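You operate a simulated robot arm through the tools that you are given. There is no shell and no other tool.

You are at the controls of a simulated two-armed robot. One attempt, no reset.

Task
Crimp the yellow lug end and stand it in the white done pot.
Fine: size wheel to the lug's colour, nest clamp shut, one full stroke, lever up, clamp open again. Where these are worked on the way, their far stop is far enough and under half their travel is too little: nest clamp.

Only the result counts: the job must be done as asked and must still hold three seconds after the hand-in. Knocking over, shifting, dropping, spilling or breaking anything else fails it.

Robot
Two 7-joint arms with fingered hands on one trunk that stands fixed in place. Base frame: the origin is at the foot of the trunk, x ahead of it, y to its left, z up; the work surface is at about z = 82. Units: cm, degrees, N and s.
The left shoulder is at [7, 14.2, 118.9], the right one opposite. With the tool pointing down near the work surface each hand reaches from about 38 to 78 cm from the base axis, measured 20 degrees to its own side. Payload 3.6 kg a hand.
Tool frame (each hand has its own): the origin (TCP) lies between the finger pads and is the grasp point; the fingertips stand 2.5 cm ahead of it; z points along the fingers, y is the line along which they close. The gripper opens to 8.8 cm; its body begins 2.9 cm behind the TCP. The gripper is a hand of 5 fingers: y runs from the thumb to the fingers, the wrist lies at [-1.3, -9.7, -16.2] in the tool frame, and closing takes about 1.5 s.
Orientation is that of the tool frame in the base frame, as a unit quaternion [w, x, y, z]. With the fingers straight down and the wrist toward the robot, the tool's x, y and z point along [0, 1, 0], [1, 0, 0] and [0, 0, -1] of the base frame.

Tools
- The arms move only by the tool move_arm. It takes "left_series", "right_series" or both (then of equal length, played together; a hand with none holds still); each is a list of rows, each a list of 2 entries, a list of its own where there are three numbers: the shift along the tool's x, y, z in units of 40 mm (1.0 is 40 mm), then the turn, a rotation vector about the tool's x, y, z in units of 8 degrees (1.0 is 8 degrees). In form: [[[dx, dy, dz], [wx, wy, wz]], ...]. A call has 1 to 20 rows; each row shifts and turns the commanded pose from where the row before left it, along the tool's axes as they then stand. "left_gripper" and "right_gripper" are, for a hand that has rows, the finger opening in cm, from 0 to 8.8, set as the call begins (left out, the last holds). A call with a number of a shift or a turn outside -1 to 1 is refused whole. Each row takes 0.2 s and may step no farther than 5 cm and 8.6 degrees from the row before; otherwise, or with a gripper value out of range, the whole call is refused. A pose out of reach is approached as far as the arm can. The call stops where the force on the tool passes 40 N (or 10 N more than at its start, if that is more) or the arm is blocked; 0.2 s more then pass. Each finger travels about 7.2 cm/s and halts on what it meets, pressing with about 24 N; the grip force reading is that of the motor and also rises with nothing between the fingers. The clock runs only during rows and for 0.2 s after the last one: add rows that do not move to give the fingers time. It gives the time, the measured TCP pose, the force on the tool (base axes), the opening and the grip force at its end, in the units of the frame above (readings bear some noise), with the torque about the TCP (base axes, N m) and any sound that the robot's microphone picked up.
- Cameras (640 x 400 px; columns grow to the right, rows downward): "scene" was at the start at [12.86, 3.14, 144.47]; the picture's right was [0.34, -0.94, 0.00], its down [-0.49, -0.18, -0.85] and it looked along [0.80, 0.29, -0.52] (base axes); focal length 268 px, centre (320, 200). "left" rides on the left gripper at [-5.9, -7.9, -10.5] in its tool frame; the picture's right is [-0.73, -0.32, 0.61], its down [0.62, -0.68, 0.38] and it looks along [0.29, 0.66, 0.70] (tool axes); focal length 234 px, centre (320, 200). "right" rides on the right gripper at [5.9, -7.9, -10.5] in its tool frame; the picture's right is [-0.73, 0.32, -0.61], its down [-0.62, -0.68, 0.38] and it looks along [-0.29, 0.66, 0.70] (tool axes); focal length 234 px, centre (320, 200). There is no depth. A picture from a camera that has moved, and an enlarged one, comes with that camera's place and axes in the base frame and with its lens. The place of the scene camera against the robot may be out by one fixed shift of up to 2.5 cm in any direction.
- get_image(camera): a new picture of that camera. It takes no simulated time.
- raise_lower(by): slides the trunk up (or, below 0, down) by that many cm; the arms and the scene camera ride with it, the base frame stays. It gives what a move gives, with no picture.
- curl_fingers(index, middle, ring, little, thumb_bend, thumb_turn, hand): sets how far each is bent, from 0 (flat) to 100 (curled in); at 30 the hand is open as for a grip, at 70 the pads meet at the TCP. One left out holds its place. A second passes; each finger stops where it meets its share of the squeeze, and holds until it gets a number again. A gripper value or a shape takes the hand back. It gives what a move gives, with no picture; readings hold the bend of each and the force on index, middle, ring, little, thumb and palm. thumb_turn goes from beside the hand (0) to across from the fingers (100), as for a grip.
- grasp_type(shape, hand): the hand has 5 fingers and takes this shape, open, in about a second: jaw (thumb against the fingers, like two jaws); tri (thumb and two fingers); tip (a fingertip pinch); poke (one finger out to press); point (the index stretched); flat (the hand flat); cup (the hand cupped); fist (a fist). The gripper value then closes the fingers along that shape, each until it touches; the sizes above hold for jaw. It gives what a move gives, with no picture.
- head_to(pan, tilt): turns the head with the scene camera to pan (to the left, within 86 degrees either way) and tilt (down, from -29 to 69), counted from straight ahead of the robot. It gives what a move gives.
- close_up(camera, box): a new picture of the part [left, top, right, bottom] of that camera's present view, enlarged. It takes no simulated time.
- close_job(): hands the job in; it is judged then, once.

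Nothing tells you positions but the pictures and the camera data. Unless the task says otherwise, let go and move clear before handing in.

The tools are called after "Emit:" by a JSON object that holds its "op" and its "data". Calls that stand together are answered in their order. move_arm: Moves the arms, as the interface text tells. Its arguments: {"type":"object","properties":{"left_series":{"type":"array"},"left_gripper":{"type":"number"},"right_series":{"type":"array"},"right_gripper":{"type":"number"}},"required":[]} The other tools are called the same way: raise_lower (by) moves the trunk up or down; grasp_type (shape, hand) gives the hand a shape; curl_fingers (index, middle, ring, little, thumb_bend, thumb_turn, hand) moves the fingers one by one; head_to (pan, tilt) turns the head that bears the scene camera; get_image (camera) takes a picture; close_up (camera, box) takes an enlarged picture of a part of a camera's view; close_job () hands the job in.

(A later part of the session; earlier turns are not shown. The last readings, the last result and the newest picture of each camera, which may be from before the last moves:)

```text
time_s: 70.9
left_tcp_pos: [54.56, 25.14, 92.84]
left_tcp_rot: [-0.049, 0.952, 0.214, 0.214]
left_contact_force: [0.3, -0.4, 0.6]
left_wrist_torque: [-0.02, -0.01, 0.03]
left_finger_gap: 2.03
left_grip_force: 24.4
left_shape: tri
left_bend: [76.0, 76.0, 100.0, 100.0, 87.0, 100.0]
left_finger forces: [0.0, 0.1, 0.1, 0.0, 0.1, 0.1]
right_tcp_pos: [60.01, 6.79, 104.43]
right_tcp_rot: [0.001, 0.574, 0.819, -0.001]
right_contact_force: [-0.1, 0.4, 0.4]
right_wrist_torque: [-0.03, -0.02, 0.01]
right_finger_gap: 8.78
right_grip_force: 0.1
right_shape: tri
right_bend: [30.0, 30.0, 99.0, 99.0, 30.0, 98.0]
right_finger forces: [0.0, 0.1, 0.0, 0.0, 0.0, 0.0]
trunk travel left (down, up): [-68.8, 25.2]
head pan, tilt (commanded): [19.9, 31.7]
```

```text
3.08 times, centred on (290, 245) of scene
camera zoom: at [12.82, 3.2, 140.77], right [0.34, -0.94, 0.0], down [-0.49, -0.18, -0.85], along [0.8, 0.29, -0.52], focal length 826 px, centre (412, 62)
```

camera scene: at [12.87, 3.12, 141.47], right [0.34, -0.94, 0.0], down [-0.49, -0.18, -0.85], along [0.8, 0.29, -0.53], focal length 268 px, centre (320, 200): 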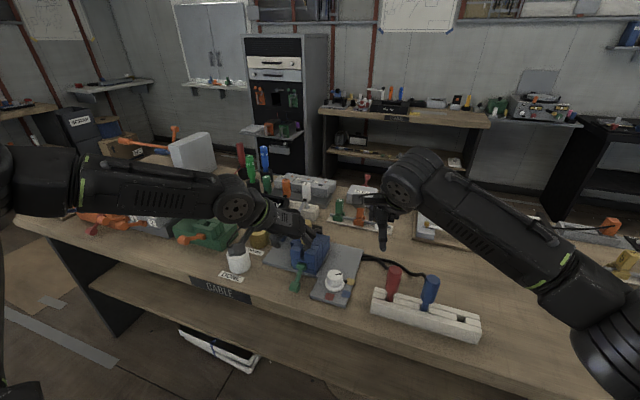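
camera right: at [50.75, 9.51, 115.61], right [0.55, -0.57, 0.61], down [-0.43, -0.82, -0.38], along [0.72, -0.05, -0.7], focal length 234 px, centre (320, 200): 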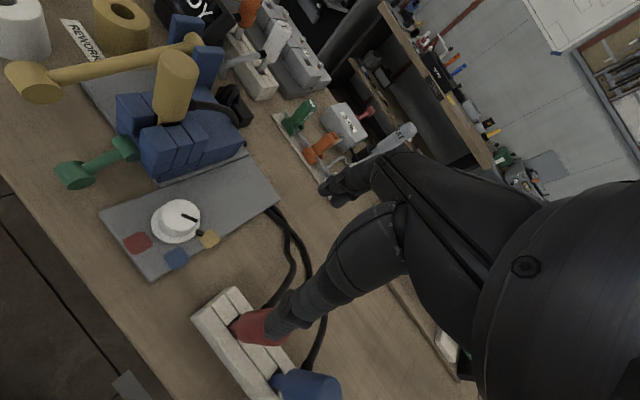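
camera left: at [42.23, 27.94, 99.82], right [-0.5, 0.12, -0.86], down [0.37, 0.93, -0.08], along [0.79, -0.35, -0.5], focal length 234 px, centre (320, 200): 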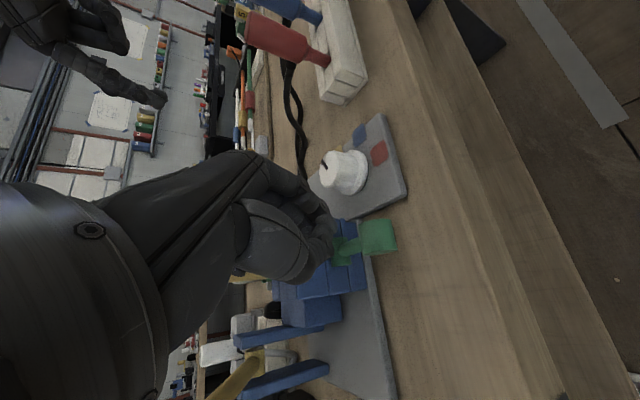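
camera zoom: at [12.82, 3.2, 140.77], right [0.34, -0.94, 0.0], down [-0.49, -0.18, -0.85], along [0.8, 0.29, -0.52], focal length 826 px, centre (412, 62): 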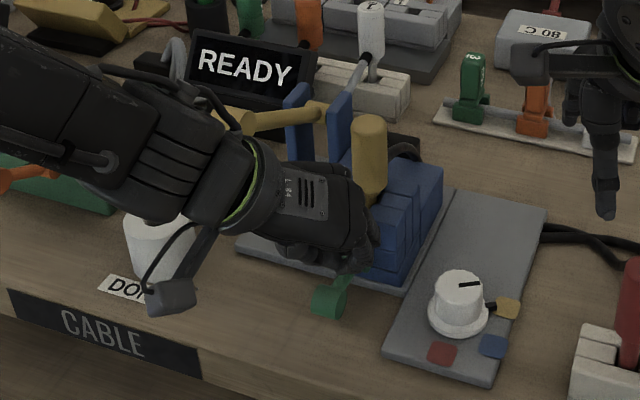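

The grip slipped and the handle is only about halfway open (T at about [54.6, 25, 87.4]). I'll reopen, take a deeper grip and lift again.

Emit:
{"op": "move_arm", "data": {"left_series": [[[0, 0, 0], [0, 0, 0]], [[0, 0, 0], [0, 0, 0]], [[0, 0, 0], [0, 0, 0]], [[0, 0, 0], [0, 0, 0]], [[0, 0, 0], [0, 0, 0]]], "left_gripper": 5.2}}

Emit:
{"op": "get_image", "data": {"camera": "left"}}

Emit:
{"op": "close_up", "data": {"camera": "right", "box": [0, 40, 200, 220]}}

```text
time_s: 72.1
left_tcp_pos: [54.44, 25.02, 92.75]
left_tcp_rot: [-0.049, 0.952, 0.213, 0.213]
left_contact_force: [-0.2, 0.0, -1.0]
left_wrist_torque: [-0.03, -0.03, 0.04]
left_finger_gap: 5.15
left_grip_force: 0.0
left_shape: tri
left_bend: [74.0, 41.0, 99.0, 99.0, 65.0, 100.0]
left_finger forces: [0.0, 0.0, 0.0, 0.0, 0.1, 0.0]
right_tcp_pos: [60.09, 6.74, 104.43]
right_tcp_rot: [0.0, 0.574, 0.819, 0.001]
right_contact_force: [-0.8, -0.3, 0.4]
right_wrist_torque: [0.06, -0.01, -0.04]
right_finger_gap: 8.78
right_grip_force: 0.0
right_shape: tri
right_bend: [30.0, 30.0, 99.0, 99.0, 30.0, 98.0]
right_finger forces: [0.1, 0.0, 0.0, 0.0, 0.0, 0.0]
trunk travel left (down, up): [-68.8, 25.2]
head pan, tilt (commanded): [19.9, 31.7]
```

```text
taken
camera left: at [42.25, 27.91, 99.8], right [-0.5, 0.12, -0.86], down [0.37, 0.93, -0.08], along [0.79, -0.35, -0.51], focal length 234 px, centre (320, 200)
```

left: 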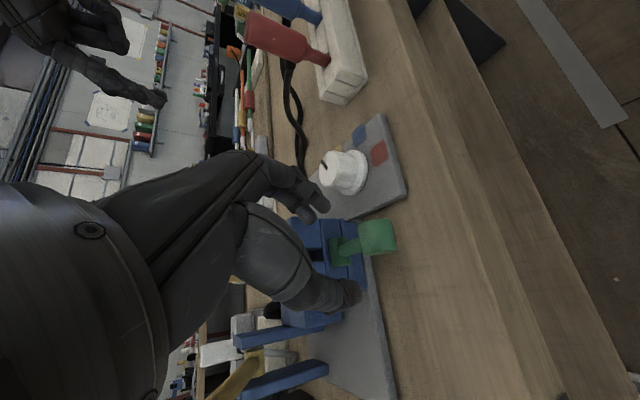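

```text
2.22 times, centred on (100, 130) of right
camera zoom: at [50.75, 9.51, 114.91], right [0.55, -0.57, 0.61], down [-0.43, -0.82, -0.38], along [0.72, -0.05, -0.7], focal length 520 px, centre (809, 356)
```

zoom: 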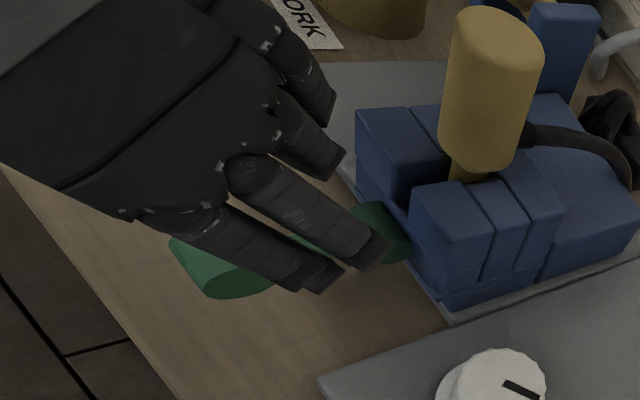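

The diagonal angle lets one finger slip past the handle. I'll turn the hand 15° more square to it, lift the right hand out of the way, and use a trunk drop for the descent.

Emit:
{"op": "move_arm", "data": {"left_series": [[[0, 0, 0], [-0.4, 0, 0.85]], [[0, 0, 0], [-0.4, 0, 0.85]], [[0, 0, 0], [0, 0, 0]], [[0, 0, 0], [0, 0, 0]]], "right_series": [[[0, 0, -0.8], [0, 0, 0]], [[0, 0, -0.8], [0, 0, 0]], [[0, 0, 0], [0, 0, 0]], [[0, 0, 0], [0, 0, 0]]]}}

Emit:
{"op": "get_image", "data": {"camera": "left"}}

Emit:
{"op": "close_up", "data": {"camera": "right", "box": [0, 60, 200, 240]}}

```text
time_s: 73.1
left_tcp_pos: [54.56, 25.11, 92.94]
left_tcp_rot: [-0.021, 0.972, 0.087, 0.217]
left_contact_force: [0.2, -0.8, -0.3]
left_wrist_torque: [0.02, -0.02, 0.01]
left_finger_gap: 5.14
left_grip_force: 0.1
left_shape: tri
left_bend: [74.0, 41.0, 99.0, 99.0, 65.0, 100.0]
left_finger forces: [0.0, 0.1, 0.1, 0.1, 0.1, 0.0]
right_tcp_pos: [59.72, 6.48, 110.9]
right_tcp_rot: [0.0, 0.573, 0.819, 0.0]
right_contact_force: [-0.6, 0.2, -0.1]
right_wrist_torque: [0.03, -0.04, 0.03]
right_finger_gap: 8.78
right_grip_force: 0.1
right_shape: tri
right_bend: [30.0, 30.0, 99.0, 99.0, 30.0, 98.0]
right_finger forces: [0.1, 0.0, 0.1, 0.1, 0.1, 0.0]
trunk travel left (down, up): [-68.8, 25.2]
head pan, tilt (commanded): [19.9, 31.7]
```

```text
taken
camera left: at [43.51, 31.06, 99.84], right [-0.45, 0.25, -0.86], down [0.59, 0.8, -0.08], along [0.67, -0.55, -0.51], focal length 234 px, centre (320, 200)
```

left: 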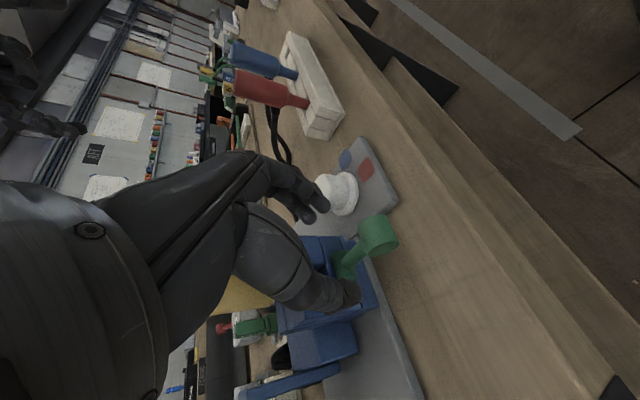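

```text
2.22 times, centred on (100, 150) of right
camera zoom: at [50.41, 9.34, 121.32], right [0.55, -0.57, 0.61], down [-0.43, -0.82, -0.38], along [0.72, -0.05, -0.7], focal length 520 px, centre (809, 311)
```

zoom: 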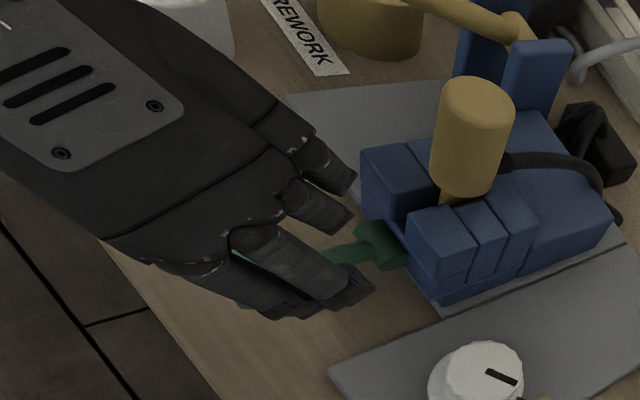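

The hand is nearly square to the handle now. I'll nudge it into line and descend with the trunk.

Emit:
{"op": "move_arm", "data": {"left_series": [[[-0.106, 0.017, -0.05], [0, 0, 0]], [[0, 0, 0], [0, 0, 0]]]}}

Emit:
{"op": "raise_lower", "data": {"by": -4.6}}

Emit:
{"op": "get_image", "data": {"camera": "left"}}

Emit:
{"op": "close_up", "data": {"camera": "right", "box": [0, 60, 200, 240]}}

Emit:
{"op": "close_up", "data": {"camera": "scene", "box": [200, 170, 370, 310]}}

```text
time_s: 73.7
left_tcp_pos: [54.28, 24.95, 92.83]
left_tcp_rot: [-0.02, 0.972, 0.086, 0.218]
left_contact_force: [-0.3, 0.0, 0.5]
left_wrist_torque: [-0.01, 0.01, 0.02]
left_finger_gap: 5.15
left_grip_force: 0.1
left_shape: tri
left_bend: [74.0, 41.0, 99.0, 99.0, 65.0, 100.0]
left_finger forces: [0.0, 0.0, 0.1, 0.0, 0.0, 0.1]
right_tcp_pos: [59.72, 6.6, 110.87]
right_tcp_rot: [0.0, 0.573, 0.819, 0.001]
right_contact_force: [-0.4, 0.8, -0.2]
right_wrist_torque: [0.0, 0.03, 0.01]
right_finger_gap: 8.78
right_grip_force: 0.0
right_shape: tri
right_bend: [30.0, 30.0, 99.0, 99.0, 30.0, 98.0]
right_finger forces: [0.0, 0.0, 0.0, 0.1, 0.1, 0.0]
trunk travel left (down, up): [-68.8, 25.2]
head pan, tilt (commanded): [19.9, 31.7]
```

```text
time_s: 74.6
left_tcp_pos: [54.16, 25.12, 88.27]
left_tcp_rot: [-0.02, 0.972, 0.088, 0.218]
left_contact_force: [0.4, 0.8, -0.4]
left_wrist_torque: [0.03, -0.01, -0.02]
left_finger_gap: 5.16
left_grip_force: 0.1
left_shape: tri
left_bend: [74.0, 41.0, 99.0, 99.0, 65.0, 100.0]
left_finger forces: [0.0, 0.0, 0.0, 0.1, 0.0, 0.0]
right_tcp_pos: [59.79, 6.55, 106.28]
right_tcp_rot: [-0.001, 0.574, 0.819, 0.001]
right_contact_force: [0.3, 0.4, 0.1]
right_wrist_torque: [0.07, 0.01, 0.01]
right_finger_gap: 8.77
right_grip_force: 0.1
right_shape: tri
right_bend: [30.0, 30.0, 99.0, 99.0, 30.0, 98.0]
right_finger forces: [0.0, 0.1, 0.0, 0.1, 0.0, 0.0]
trunk travel left (down, up): [-64.2, 29.8]
head pan, tilt (commanded): [19.9, 31.7]
```

```text
taken
camera left: at [43.03, 30.96, 95.22], right [-0.45, 0.25, -0.86], down [0.59, 0.8, -0.08], along [0.67, -0.55, -0.51], focal length 234 px, centre (320, 200)
```

left: 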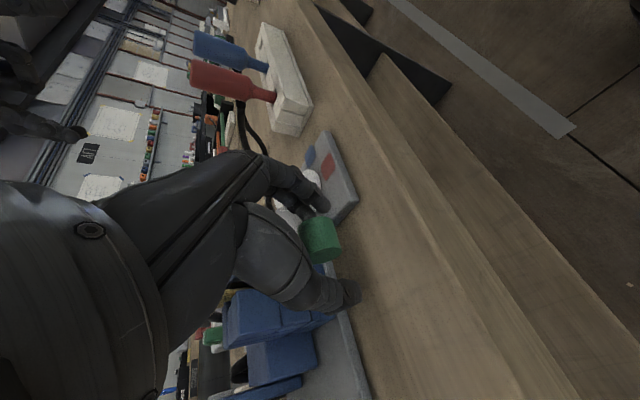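

```text
2.22 times, centred on (100, 150) of right
camera zoom: at [50.38, 9.33, 116.72], right [0.55, -0.57, 0.61], down [-0.43, -0.82, -0.38], along [0.72, -0.05, -0.7], focal length 520 px, centre (809, 311)
```

zoom: 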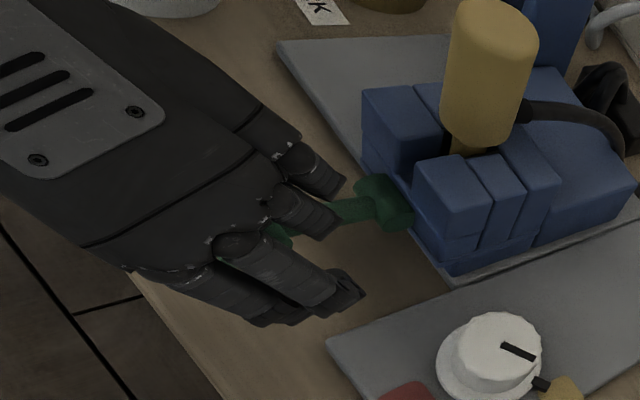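

```text
2.86 times, centred on (285, 240) of scene
camera zoom: at [12.82, 3.12, 136.17], right [0.34, -0.94, 0.0], down [-0.49, -0.18, -0.85], along [0.8, 0.29, -0.52], focal length 767 px, centre (420, 86)
```

zoom: 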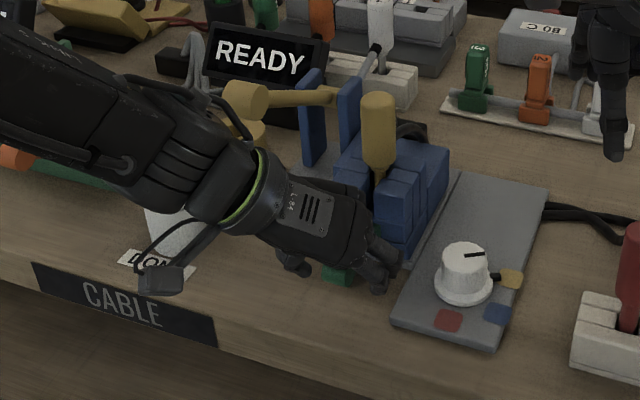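

The handle is well inside the grip. Closing and lifting along the arc.

Emit:
{"op": "move_arm", "data": {"left_series": [[[0, 0, 0], [0, 0, 0]], [[0, 0, 0], [0, 0, 0]], [[0, 0, 0], [0, 0, 0]], [[0, 0, 0], [0, 0, 0]], [[0, 0, 0], [0, 0, 0]], [[0, 0, 0], [0, 0, 0]], [[0, 0, 0], [0, 0, 0]]], "left_gripper": 1.5}}

Emit:
{"op": "move_arm", "data": {"left_series": [[[0.113, 0.004, -0.195], [0, 0, 0]], [[0.149, 0.011, -0.179], [0, 0, 0]], [[0.179, 0.018, -0.15], [0, 0, 0]], [[0, 0, 0], [0, 0, 0]]]}}

Emit:
{"op": "get_image", "data": {"camera": "left"}}

Emit:
{"op": "close_up", "data": {"camera": "right", "box": [0, 60, 200, 240]}}

```text
time_s: 76.2
left_tcp_pos: [54.13, 24.95, 88.16]
left_tcp_rot: [-0.021, 0.972, 0.087, 0.218]
left_contact_force: [2.8, 3.3, -1.1]
left_wrist_torque: [0.06, -0.01, 0.03]
left_finger_gap: 2.73
left_grip_force: 23.3
left_shape: tri
left_bend: [75.0, 73.0, 100.0, 100.0, 75.0, 100.0]
left_finger forces: [9.3, 8.8, 0.0, 0.1, 20.3, 0.1]
right_tcp_pos: [59.85, 6.69, 106.19]
right_tcp_rot: [-0.001, 0.573, 0.82, -0.001]
right_contact_force: [-0.4, -1.0, 0.0]
right_wrist_torque: [-0.05, -0.02, 0.0]
right_finger_gap: 8.78
right_grip_force: 0.0
right_shape: tri
right_bend: [30.0, 30.0, 99.0, 99.0, 30.0, 98.0]
right_finger forces: [0.1, 0.0, 0.0, 0.0, 0.0, 0.0]
trunk travel left (down, up): [-64.2, 29.8]
head pan, tilt (commanded): [19.9, 31.7]
```

```text
time_s: 77.0
left_tcp_pos: [54.48, 25.05, 89.74]
left_tcp_rot: [-0.022, 0.974, 0.085, 0.208]
left_contact_force: [-0.9, 0.1, -28.6]
left_wrist_torque: [0.18, 0.11, 0.08]
left_finger_gap: 2.22
left_grip_force: 23.6
left_shape: tri
left_bend: [75.0, 63.0, 100.0, 100.0, 81.0, 97.0]
left_finger forces: [9.9, 16.2, 0.1, 0.0, 16.0, 0.0]
right_tcp_pos: [60.1, 6.62, 106.02]
right_tcp_rot: [-0.001, 0.574, 0.819, -0.002]
right_contact_force: [0.1, 0.7, -0.3]
right_wrist_torque: [0.02, -0.02, -0.03]
right_finger_gap: 8.78
right_grip_force: 0.0
right_shape: tri
right_bend: [30.0, 30.0, 99.0, 99.0, 30.0, 98.0]
right_finger forces: [0.0, 0.0, 0.0, 0.1, 0.0, 0.1]
trunk travel left (down, up): [-64.2, 29.8]
head pan, tilt (commanded): [19.9, 31.7]
stopped in row 3 (left hand): the force on the tool passed its limit at 47 N (the readings are from after the stop); the commanded pose is now the measured one
```

```text
taken
camera left: at [43.53, 31.05, 96.97], right [-0.46, 0.25, -0.85], down [0.6, 0.8, -0.09], along [0.66, -0.55, -0.52], focal length 234 px, centre (320, 200)
```

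left: 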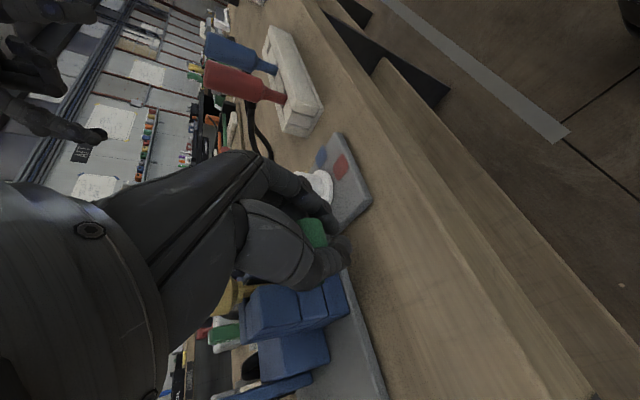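

```text
2.22 times, centred on (100, 150) of right
camera zoom: at [50.78, 9.4, 116.48], right [0.55, -0.57, 0.61], down [-0.43, -0.82, -0.38], along [0.71, -0.05, -0.7], focal length 520 px, centre (809, 311)
```

zoom: 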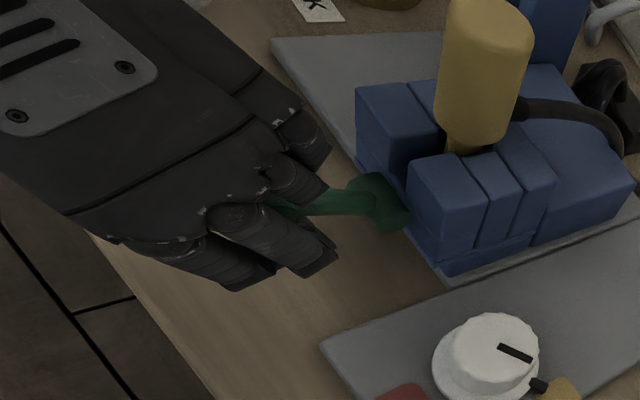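

A hard stop was reached at 47 N, which should be the fully open position. I'll release and verify the angle.

Emit:
{"op": "move_arm", "data": {"left_series": [[[0, 0, 0], [0, 0, 0]], [[0, 0, 0], [0, 0, 0]], [[0, 0, 0], [0, 0, 0]], [[0, 0, 0], [0, 0, 0]], [[0, 0, 0], [0, 0, 0]], [[0, 0, 0], [0, 0, 0]]], "left_gripper": 5.4}}

Emit:
{"op": "get_image", "data": {"camera": "left"}}

Emit:
{"op": "close_up", "data": {"camera": "right", "box": [0, 60, 200, 240]}}

```text
time_s: 78.4
left_tcp_pos: [54.29, 24.92, 90.28]
left_tcp_rot: [-0.021, 0.973, 0.086, 0.213]
left_contact_force: [-0.1, -0.1, 0.4]
left_wrist_torque: [0.01, -0.01, 0.01]
left_finger_gap: 5.37
left_grip_force: 0.0
left_shape: tri
left_bend: [73.0, 40.0, 99.0, 99.0, 64.0, 100.0]
left_finger forces: [0.0, 0.0, 0.0, 0.0, 0.1, 0.0]
right_tcp_pos: [59.76, 6.5, 106.41]
right_tcp_rot: [0.0, 0.574, 0.819, 0.0]
right_contact_force: [-0.4, -0.2, 1.3]
right_wrist_torque: [0.01, -0.02, -0.01]
right_finger_gap: 8.77
right_grip_force: 0.1
right_shape: tri
right_bend: [30.0, 30.0, 99.0, 99.0, 30.0, 98.0]
right_finger forces: [0.0, 0.0, 0.1, 0.0, 0.0, 0.1]
trunk travel left (down, up): [-64.2, 29.8]
head pan, tilt (commanded): [19.9, 31.7]
```

```text
taken
camera left: at [43.33, 30.95, 97.36], right [-0.46, 0.25, -0.85], down [0.6, 0.8, -0.09], along [0.66, -0.55, -0.51], focal length 234 px, centre (320, 200)
```

left: 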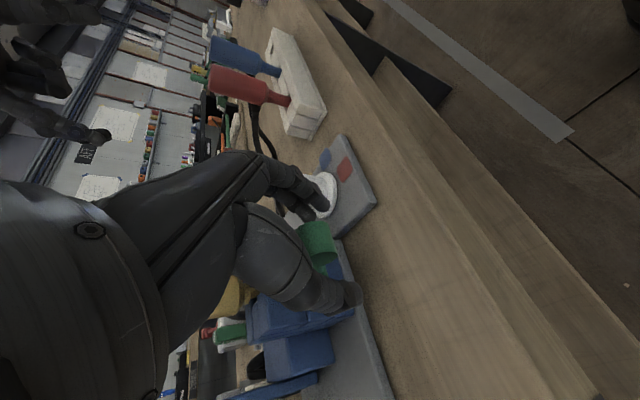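

```text
2.22 times, centred on (100, 150) of right
camera zoom: at [50.41, 9.34, 116.71], right [0.55, -0.57, 0.61], down [-0.43, -0.82, -0.38], along [0.72, -0.05, -0.7], focal length 520 px, centre (809, 311)
```

zoom: 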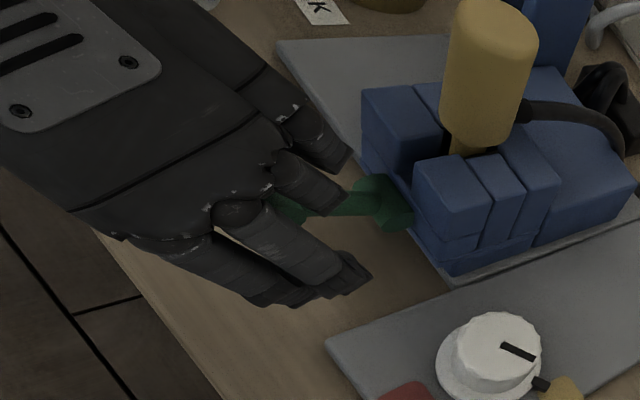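

Emit:
{"op": "move_arm", "data": {"left_series": [[[0, 0, -0.3], [0, 0, 0]], [[0, 0, -0.5], [0, 0, 0]], [[0, 0, -0.8], [0, 0, 0]], [[0, 0, -0.9], [0, 0, 0]], [[0, 0, -0.9], [0, 0, 0]], [[0, 0, 0], [0, 0, 0]]]}}

Emit:
{"op": "get_image", "data": {"camera": "left"}}

Emit:
{"op": "close_up", "data": {"camera": "right", "box": [0, 60, 240, 260]}}

Emit:
{"op": "get_image", "data": {"camera": "scene"}}

```text
time_s: 79.8
left_tcp_pos: [48.93, 23.73, 102.67]
left_tcp_rot: [-0.022, 0.973, 0.086, 0.212]
left_contact_force: [-0.1, 0.1, 0.1]
left_wrist_torque: [0.02, 0.0, 0.0]
left_finger_gap: 5.37
left_grip_force: 0.1
left_shape: tri
left_bend: [73.0, 40.0, 99.0, 99.0, 64.0, 100.0]
left_finger forces: [0.0, 0.1, 0.0, 0.1, 0.0, 0.0]
right_tcp_pos: [60.01, 6.55, 106.11]
right_tcp_rot: [-0.001, 0.574, 0.819, 0.0]
right_contact_force: [-0.5, 0.7, -0.7]
right_wrist_torque: [-0.05, 0.01, 0.01]
right_finger_gap: 8.78
right_grip_force: 0.1
right_shape: tri
right_bend: [30.0, 30.0, 99.0, 99.0, 30.0, 98.0]
right_finger forces: [0.1, 0.0, 0.0, 0.0, 0.0, 0.1]
trunk travel left (down, up): [-64.2, 29.8]
head pan, tilt (commanded): [19.9, 31.7]
```

```text
taken
camera left: at [37.91, 29.78, 109.73], right [-0.46, 0.25, -0.85], down [0.6, 0.8, -0.09], along [0.66, -0.55, -0.52], focal length 234 px, centre (320, 200)
```

left: 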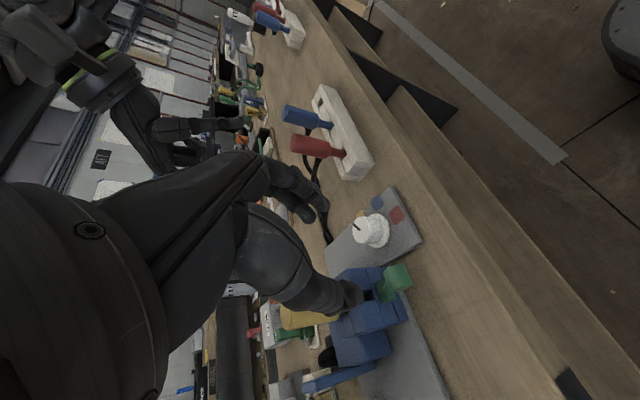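

```text
2.00 times, centred on (120, 160) of right
camera zoom: at [50.5, 9.35, 116.66], right [0.55, -0.57, 0.61], down [-0.43, -0.82, -0.38], along [0.72, -0.05, -0.7], focal length 468 px, centre (720, 280)
```

zoom: 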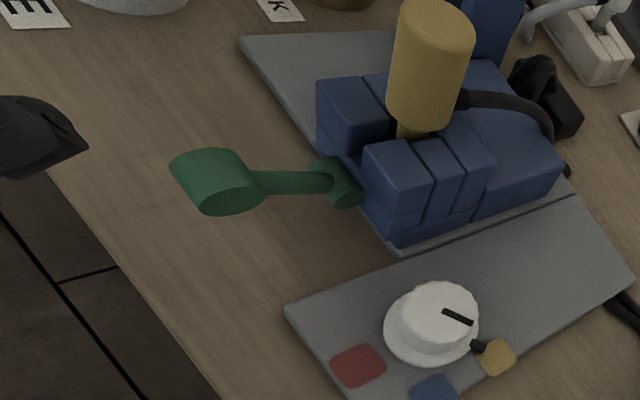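

```text
taken
camera scene: at [12.96, 3.14, 136.16], right [0.34, -0.94, 0.0], down [-0.49, -0.18, -0.85], along [0.8, 0.29, -0.53], focal length 268 px, centre (320, 200)
```

scene: 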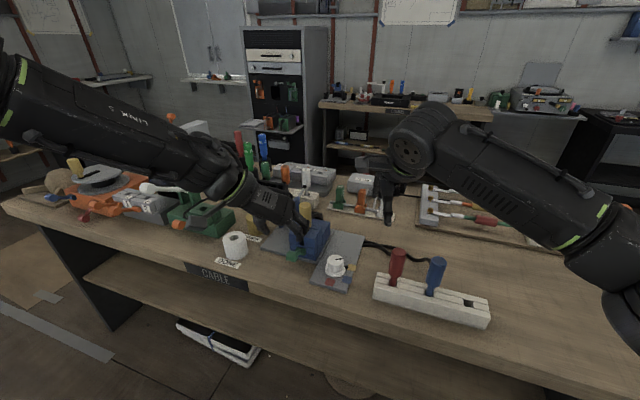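

The clamp is back at its open stop, the lever is up and the dial is still on yellow. Now for the lug: I'll raise the left hand and return it to a straight fingers-down pose.

Emit:
{"op": "move_arm", "data": {"left_series": [[[0.283, 0, -0.603], [0, 0, 0]], [[0.283, 0, -0.603], [0, 0, 0]], [[0.283, 0, -0.603], [0, 0, 0]], [[0, 0, 0], [0.175, -0.216, -0.818]], [[0, 0, 0], [0.175, -0.216, -0.818]], [[0, 0, 0], [0.175, -0.216, -0.818]], [[0, 0, 0], [0.175, -0.216, -0.818]], [[0, 0, 0], [0.175, -0.216, -0.818]], [[0, 0, 0], [0.175, -0.216, -0.818]], [[0, 0, 0], [0.175, -0.216, -0.818]], [[0, 0, 0], [0.175, -0.216, -0.818]], [[0, 0, 0], [0.175, -0.216, -0.818]], [[0, 0, 0], [0.175, -0.216, -0.818]], [[0, 0, 0], [0.175, -0.216, -0.818]], [[0, 0, 0], [0.175, -0.216, -0.818]], [[0, 0, 0], [0, 0, 0]]], "left_gripper": 8.0}}

Emit:
{"op": "get_image", "data": {"camera": "left"}}

Emit:
{"op": "get_image", "data": {"camera": "scene"}}

Emit:
{"op": "close_up", "data": {"camera": "right", "box": [60, 20, 240, 180]}}

```text
time_s: 83.2
left_tcp_pos: [49.87, 39.86, 111.34]
left_tcp_rot: [0.005, 0.713, 0.701, -0.004]
left_contact_force: [0.5, -0.4, 0.1]
left_wrist_torque: [0.01, -0.03, -0.02]
left_finger_gap: 8.0
left_grip_force: 0.1
left_shape: tri
left_bend: [29.0, 32.0, 99.0, 99.0, 32.0, 98.0]
left_finger forces: [0.0, 0.1, 0.0, 0.0, 0.0, 0.1]
left hand out of reach, approached as far as the arm can: row 11, 12, 13, 14, 15
right_tcp_pos: [59.67, 6.57, 106.47]
right_tcp_rot: [-0.001, 0.573, 0.819, 0.0]
right_contact_force: [0.0, 0.7, -0.2]
right_wrist_torque: [0.02, 0.01, -0.01]
right_finger_gap: 8.78
right_grip_force: 0.0
right_shape: tri
right_bend: [30.0, 30.0, 99.0, 99.0, 30.0, 98.0]
right_finger forces: [0.0, 0.0, 0.1, 0.0, 0.0, 0.0]
trunk travel left (down, up): [-64.2, 29.8]
head pan, tilt (commanded): [19.9, 31.7]
```

```text
taken
camera left: at [41.81, 34.17, 121.82], right [-0.33, -0.73, -0.6], down [-0.67, 0.63, -0.39], along [0.66, 0.27, -0.7], focal length 234 px, centre (320, 200)
```

left: 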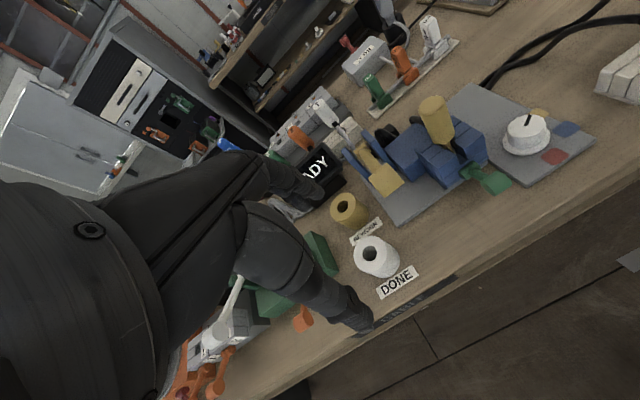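

```text
taken
camera scene: at [12.85, 3.08, 136.17], right [0.34, -0.94, 0.0], down [-0.49, -0.18, -0.85], along [0.8, 0.29, -0.52], focal length 268 px, centre (320, 200)
```

scene: 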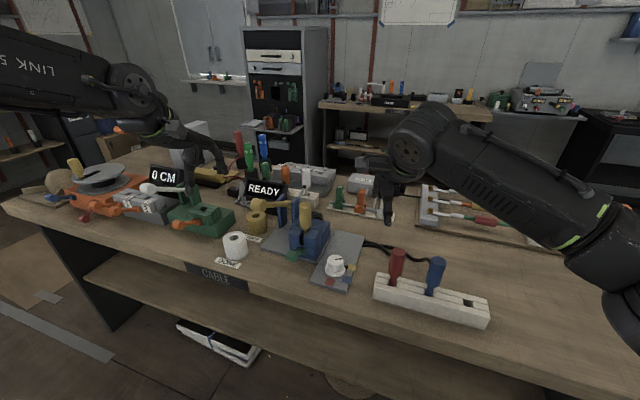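

```text
2.50 times, centred on (150, 100) of right
camera zoom: at [50.4, 9.3, 116.71], right [0.55, -0.57, 0.61], down [-0.43, -0.82, -0.38], along [0.72, -0.05, -0.7], focal length 585 px, centre (745, 450)
```

zoom: 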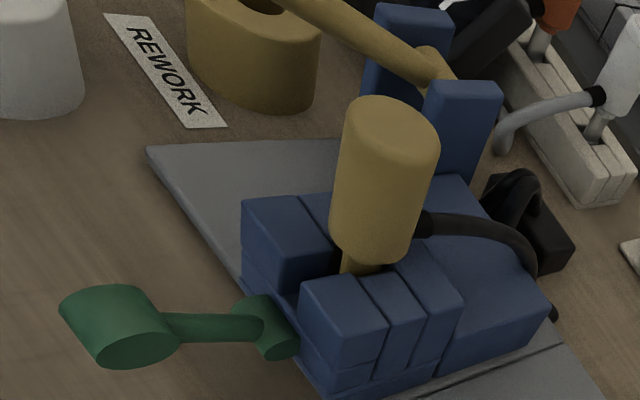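

The hand is back to a straight pose and the lug handle is at [63.3, 24.9], spanning z = 91.5–99. I'll move the left hand above it, passing over the lever.

Emit:
{"op": "move_arm", "data": {"left_series": [[[-0.75, 0.67, 0], [0, 0, 0]], [[-0.75, 0.67, 0], [0, 0, 0]], [[-0.75, 0.67, 0], [0, 0, 0]], [[-0.75, 0.67, 0], [0, 0, 0]], [[-0.75, 0.67, 0], [0, 0, 0]], [[0, 0, 0.5], [0, 0, 0]], [[0, 0, 0], [0, 0, 0]], [[0, 0, 0], [0, 0, 0]]], "left_gripper": 8.0}}

Emit:
{"op": "get_image", "data": {"camera": "left"}}

Emit:
{"op": "get_image", "data": {"camera": "right"}}

Emit:
{"op": "close_up", "data": {"camera": "scene", "box": [200, 150, 400, 300]}}

```text
time_s: 85.0
left_tcp_pos: [63.35, 39.64, 107.77]
left_tcp_rot: [0.003, 0.711, 0.703, -0.001]
left_contact_force: [-0.4, 0.9, -0.3]
left_wrist_torque: [-0.02, 0.04, 0.01]
left_finger_gap: 7.98
left_grip_force: 0.0
left_shape: tri
left_bend: [29.0, 32.0, 99.0, 99.0, 32.0, 98.0]
left_finger forces: [0.0, 0.1, 0.0, 0.0, 0.0, 0.0]
left hand out of reach, approached as far as the arm can: row 1, 2, 3, 4, 5, 6
right_tcp_pos: [59.87, 6.55, 106.25]
right_tcp_rot: [0.0, 0.573, 0.819, 0.0]
right_contact_force: [0.0, 0.8, 0.4]
right_wrist_torque: [0.01, 0.02, -0.02]
right_finger_gap: 8.78
right_grip_force: 0.0
right_shape: tri
right_bend: [30.0, 30.0, 99.0, 99.0, 30.0, 98.0]
right_finger forces: [0.0, 0.1, 0.0, 0.0, 0.0, 0.0]
trunk travel left (down, up): [-64.2, 29.8]
head pan, tilt (commanded): [19.9, 31.7]
```

```text
taken
camera left: at [55.28, 33.98, 118.23], right [-0.33, -0.73, -0.6], down [-0.67, 0.63, -0.39], along [0.66, 0.28, -0.7], focal length 234 px, centre (320, 200)
```

left: 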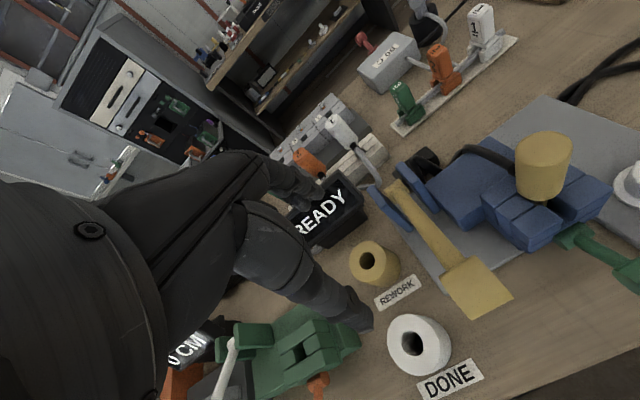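

```text
taken
camera right: at [50.43, 9.35, 116.69], right [0.55, -0.57, 0.61], down [-0.43, -0.82, -0.38], along [0.72, -0.05, -0.7], focal length 234 px, centre (320, 200)
```

right: 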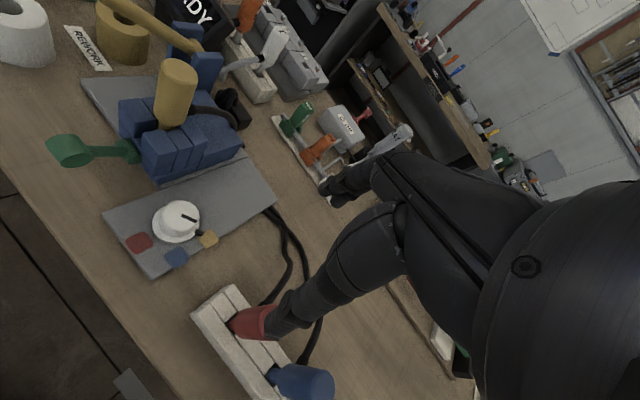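

```text
2.67 times, centred on (300, 225) of scene
camera zoom: at [12.88, 3.14, 136.16], right [0.34, -0.94, 0.0], down [-0.49, -0.18, -0.85], along [0.8, 0.29, -0.53], focal length 716 px, centre (373, 133)
```

zoom: 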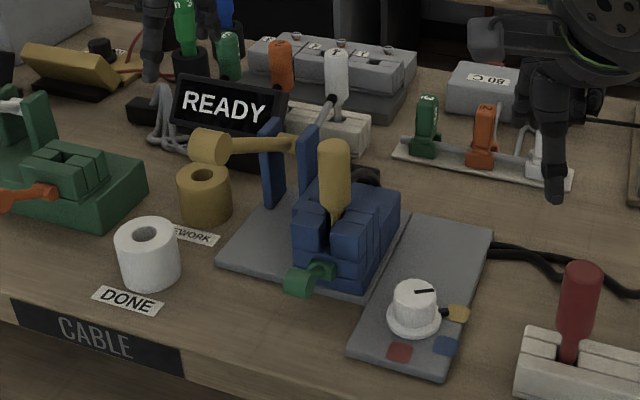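

The arm's elbow branch blocks moving right at zero yaw, but earlier it was free at around -40°. I'll turn the hand to -40° yaw and try again.

Emit:
{"op": "move_arm", "data": {"left_series": [[[0, 0, -0.4], [0, 0, 1.0]], [[0, 0, 0], [0, 0, 1.0]], [[0, 0, 0], [0, 0, 1.0]], [[0, 0, 0], [0, 0, 1.0]], [[0, 0, 0], [0, 0, 1.0]], [[0, 0, 0], [0, 0, 0]]]}}

Emit:
{"op": "get_image", "data": {"camera": "scene"}}

```text
time_s: 86.4
left_tcp_pos: [63.39, 39.66, 109.61]
left_tcp_rot: [0.003, 0.907, 0.42, 0.0]
left_contact_force: [0.8, 0.1, -0.4]
left_wrist_torque: [0.0, 0.0, -0.03]
left_finger_gap: 7.98
left_grip_force: 0.1
left_shape: tri
left_bend: [29.0, 32.0, 99.0, 99.0, 32.0, 98.0]
left_finger forces: [0.0, 0.1, 0.0, 0.1, 0.0, 0.0]
right_tcp_pos: [59.74, 6.54, 106.28]
right_tcp_rot: [0.0, 0.574, 0.819, 0.0]
right_contact_force: [-0.4, 0.9, 0.5]
right_wrist_torque: [-0.01, 0.0, 0.0]
right_finger_gap: 8.77
right_grip_force: 0.1
right_shape: tri
right_bend: [30.0, 30.0, 99.0, 99.0, 30.0, 98.0]
right_finger forces: [0.1, 0.0, 0.0, 0.0, 0.0, 0.0]
trunk travel left (down, up): [-64.2, 29.8]
head pan, tilt (commanded): [19.9, 31.7]
```

```text
taken
camera scene: at [12.82, 3.13, 136.17], right [0.34, -0.94, 0.0], down [-0.49, -0.18, -0.85], along [0.8, 0.29, -0.52], focal length 268 px, centre (320, 200)
```

scene: 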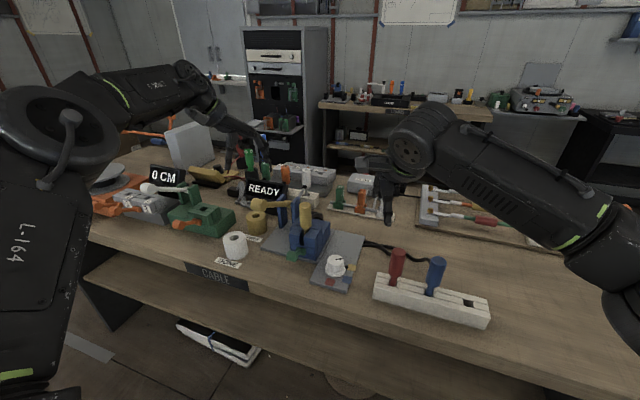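

Emit:
{"op": "move_arm", "data": {"left_series": [[[-0.706, 0.59, 0], [0, 0, 0]], [[-0.706, 0.59, 0], [0, 0, 0]], [[-0.706, 0.59, 0], [0, 0, 0]], [[-0.706, 0.59, 0], [0, 0, 0]], [[0, 0, 0], [0, 0, 0]], [[0, 0, 0], [0, 0, 0]]]}}

Emit:
{"op": "get_image", "data": {"camera": "left"}}

Emit:
{"op": "get_image", "data": {"camera": "right"}}

Emit:
{"op": "get_image", "data": {"camera": "scene"}}

```text
time_s: 87.8
left_tcp_pos: [63.39, 24.77, 109.41]
left_tcp_rot: [0.001, 0.907, 0.421, 0.0]
left_contact_force: [0.3, 0.5, 1.0]
left_wrist_torque: [0.01, 0.0, 0.0]
left_finger_gap: 8.0
left_grip_force: 0.2
left_shape: tri
left_bend: [29.0, 32.0, 99.0, 99.0, 32.0, 98.0]
left_finger forces: [0.0, 0.1, 0.1, 0.0, 0.0, 0.1]
right_tcp_pos: [59.81, 6.59, 106.28]
right_tcp_rot: [0.0, 0.574, 0.819, 0.0]
right_contact_force: [-0.7, 0.6, 0.1]
right_wrist_torque: [0.01, 0.03, 0.03]
right_finger_gap: 8.76
right_grip_force: 0.0
right_shape: tri
right_bend: [30.0, 30.0, 99.0, 99.0, 30.0, 98.0]
right_finger forces: [0.0, 0.0, 0.1, 0.1, 0.0, 0.0]
trunk travel left (down, up): [-64.2, 29.8]
head pan, tilt (commanded): [19.9, 31.7]
```

```text
taken
camera left: at [53.49, 25.37, 119.99], right [-0.71, -0.35, -0.61], down [-0.12, 0.92, -0.39], along [0.69, -0.2, -0.69], focal length 234 px, centre (320, 200)
```

left: 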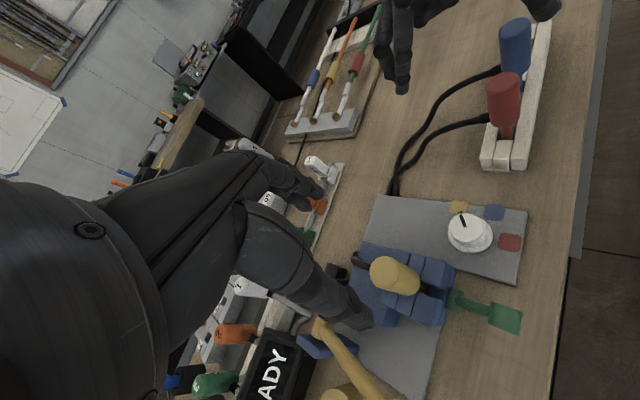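

```text
taken
camera right: at [50.42, 9.32, 116.7], right [0.55, -0.57, 0.61], down [-0.43, -0.82, -0.38], along [0.72, -0.05, -0.7], focal length 234 px, centre (320, 200)
```

right: 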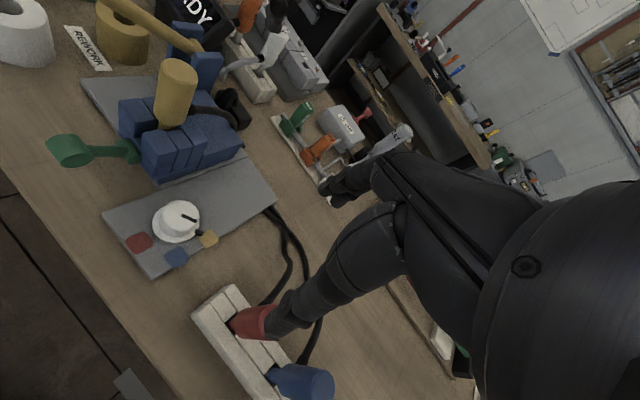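

```text
taken
camera scene: at [12.87, 3.11, 136.17], right [0.34, -0.94, 0.0], down [-0.49, -0.18, -0.85], along [0.8, 0.29, -0.52], focal length 268 px, centre (320, 200)
```

scene: 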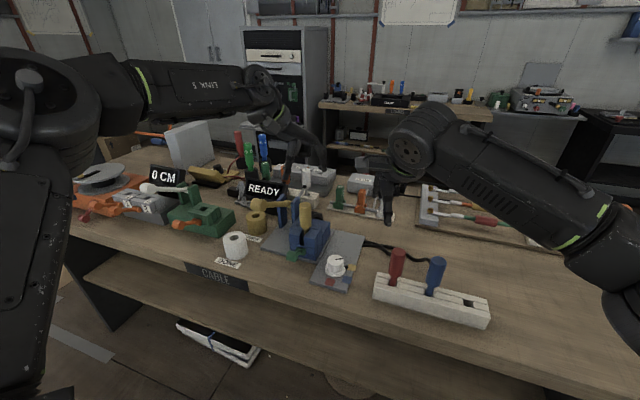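

The hand is now centred over the lug (top at about [63.2, 25.0, 99]). I'll descend around the handle.

Emit:
{"op": "move_arm", "data": {"left_series": [[[0.014, -0.06, 0.6], [0, 0, 0]], [[0, 0, 0.8], [0, 0, 0]], [[0, 0, 0.8], [0, 0, 0]], [[0, 0, 0], [0, 0, 0]], [[0, 0, 0], [0, 0, 0]]]}}

Emit:
{"op": "get_image", "data": {"camera": "left"}}

Emit:
{"op": "close_up", "data": {"camera": "right", "box": [60, 0, 280, 180]}}

Emit:
{"op": "close_up", "data": {"camera": "scene", "box": [220, 150, 400, 300]}}

```text
time_s: 89.0
left_tcp_pos: [63.18, 24.97, 100.65]
left_tcp_rot: [0.002, 0.907, 0.422, 0.0]
left_contact_force: [-0.1, -0.4, 0.0]
left_wrist_torque: [0.0, 0.02, -0.03]
left_finger_gap: 7.99
left_grip_force: 0.0
left_shape: tri
left_bend: [29.0, 32.0, 99.0, 99.0, 32.0, 98.0]
left_finger forces: [0.1, 0.1, 0.0, 0.0, 0.0, 0.0]
right_tcp_pos: [59.87, 6.51, 106.23]
right_tcp_rot: [0.0, 0.574, 0.819, 0.0]
right_contact_force: [0.5, 0.0, 0.2]
right_wrist_torque: [-0.01, 0.04, -0.01]
right_finger_gap: 8.78
right_grip_force: 0.0
right_shape: tri
right_bend: [30.0, 30.0, 99.0, 99.0, 30.0, 98.0]
right_finger forces: [0.0, 0.1, 0.0, 0.0, 0.0, 0.1]
trunk travel left (down, up): [-64.2, 29.8]
head pan, tilt (commanded): [19.9, 31.7]
```

```text
taken
camera left: at [53.21, 25.64, 110.98], right [-0.71, -0.35, -0.61], down [-0.12, 0.92, -0.39], along [0.69, -0.2, -0.69], focal length 234 px, centre (320, 200)
```

left: 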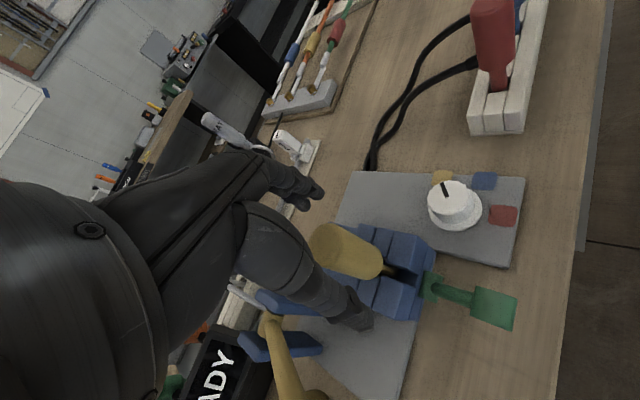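

```text
2.22 times, centred on (170, 90) of right
camera zoom: at [50.43, 9.34, 116.7], right [0.55, -0.57, 0.61], down [-0.43, -0.82, -0.38], along [0.72, -0.05, -0.7], focal length 520 px, centre (653, 444)
```

zoom: 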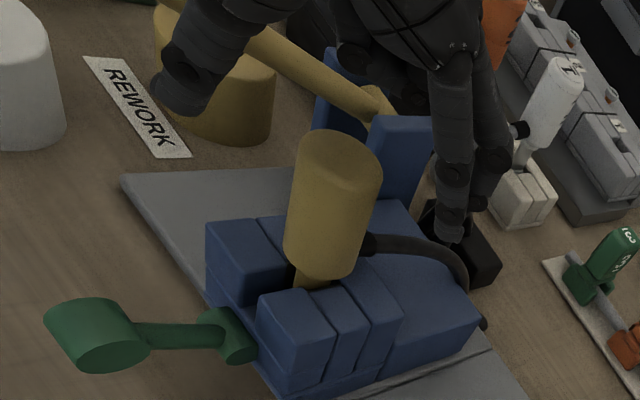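

```text
2.67 times, centred on (310, 225) of scene
camera zoom: at [12.88, 3.13, 136.17], right [0.34, -0.94, 0.0], down [-0.49, -0.18, -0.85], along [0.8, 0.29, -0.53], focal length 716 px, centre (347, 133)
```

zoom: 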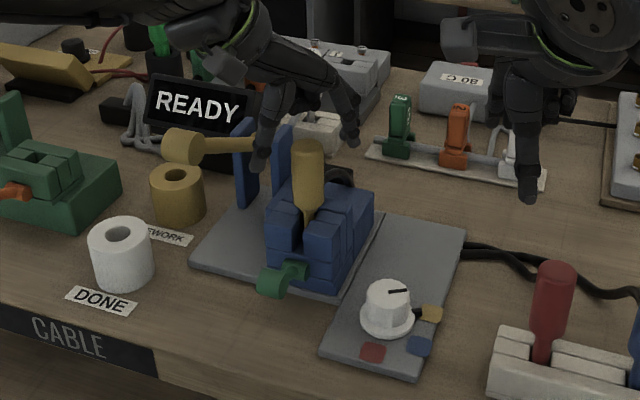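

Thumb and fingers straddle the lug nicely. I'll go down to grip height and close.

Emit:
{"op": "move_arm", "data": {"left_series": [[[0, 0, 0.45], [0, 0, 0]], [[0, 0, 0.46], [0, 0, 0]], [[0, 0, 0], [0, 0, 0]], [[0, 0, 0], [0, 0, 0]]]}}

Emit:
{"op": "move_arm", "data": {"left_series": [[[0, 0, 0], [0, 0, 0]], [[0, 0, 0], [0, 0, 0]], [[0, 0, 0], [0, 0, 0]], [[0, 0, 0], [0, 0, 0]], [[0, 0, 0], [0, 0, 0]], [[0, 0, 0], [0, 0, 0]], [[0, 0, 0], [0, 0, 0]], [[0, 0, 0], [0, 0, 0]]], "left_gripper": 1.5}}

Emit:
{"op": "get_image", "data": {"camera": "left"}}

Emit:
{"op": "close_up", "data": {"camera": "right", "box": [60, 0, 280, 180]}}

```text
time_s: 90.0
left_tcp_pos: [63.06, 24.94, 97.24]
left_tcp_rot: [0.001, 0.907, 0.421, -0.001]
left_contact_force: [0.3, -0.1, 0.5]
left_wrist_torque: [-0.02, -0.05, 0.0]
left_finger_gap: 8.0
left_grip_force: 0.1
left_shape: tri
left_bend: [29.0, 32.0, 99.0, 99.0, 32.0, 98.0]
left_finger forces: [0.0, 0.1, 0.0, 0.0, 0.0, 0.1]
right_tcp_pos: [59.85, 6.51, 106.23]
right_tcp_rot: [0.0, 0.574, 0.819, 0.001]
right_contact_force: [-0.1, 0.1, -0.3]
right_wrist_torque: [0.02, 0.01, 0.01]
right_finger_gap: 8.82
right_grip_force: 0.1
right_shape: tri
right_bend: [30.0, 30.0, 99.0, 99.0, 30.0, 98.0]
right_finger forces: [0.0, 0.0, 0.1, 0.1, 0.0, 0.0]
trunk travel left (down, up): [-64.2, 29.8]
head pan, tilt (commanded): [19.9, 31.7]
```

```text
time_s: 91.8
left_tcp_pos: [63.1, 25.0, 97.15]
left_tcp_rot: [0.001, 0.907, 0.42, 0.0]
left_contact_force: [-0.8, 0.7, 0.3]
left_wrist_torque: [0.03, -0.02, -0.02]
left_finger_gap: 2.17
left_grip_force: 23.8
left_shape: tri
left_bend: [74.0, 58.0, 100.0, 100.0, 75.0, 100.0]
left_finger forces: [11.0, 9.5, 0.0, 0.0, 21.2, 0.1]
right_tcp_pos: [59.76, 6.5, 106.24]
right_tcp_rot: [0.0, 0.574, 0.819, 0.001]
right_contact_force: [-0.4, -1.0, -0.7]
right_wrist_torque: [0.02, -0.03, 0.04]
right_finger_gap: 8.78
right_grip_force: 0.0
right_shape: tri
right_bend: [30.0, 30.0, 99.0, 99.0, 30.0, 98.0]
right_finger forces: [0.0, 0.0, 0.1, 0.0, 0.0, 0.0]
trunk travel left (down, up): [-64.2, 29.8]
head pan, tilt (commanded): [19.9, 31.7]
```

```text
taken
camera left: at [53.29, 25.62, 107.59], right [-0.71, -0.35, -0.61], down [-0.12, 0.92, -0.39], along [0.69, -0.2, -0.7], focal length 234 px, centre (320, 200)
```

left: 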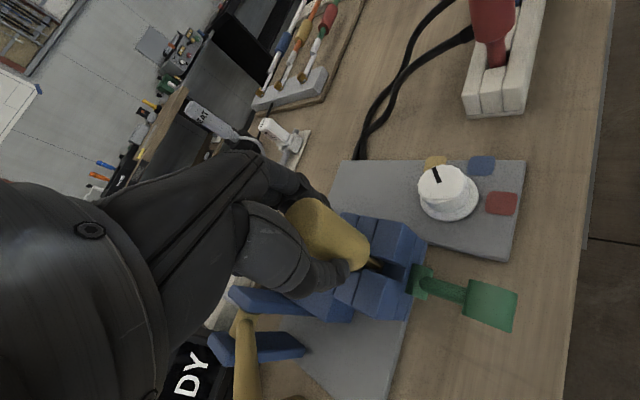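

```text
2.22 times, centred on (170, 90) of right
camera zoom: at [50.44, 9.35, 116.69], right [0.55, -0.57, 0.61], down [-0.43, -0.82, -0.38], along [0.72, -0.05, -0.7], focal length 520 px, centre (653, 444)
```

zoom: 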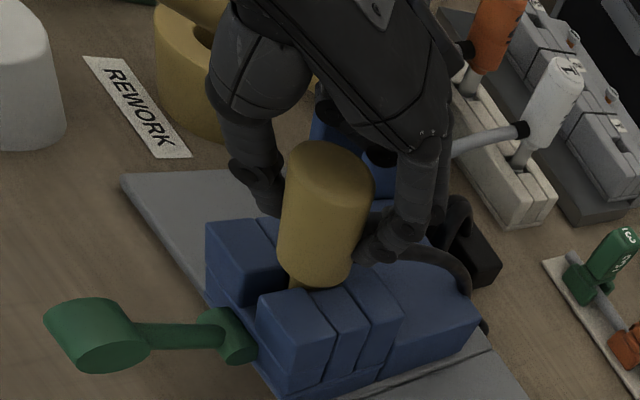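

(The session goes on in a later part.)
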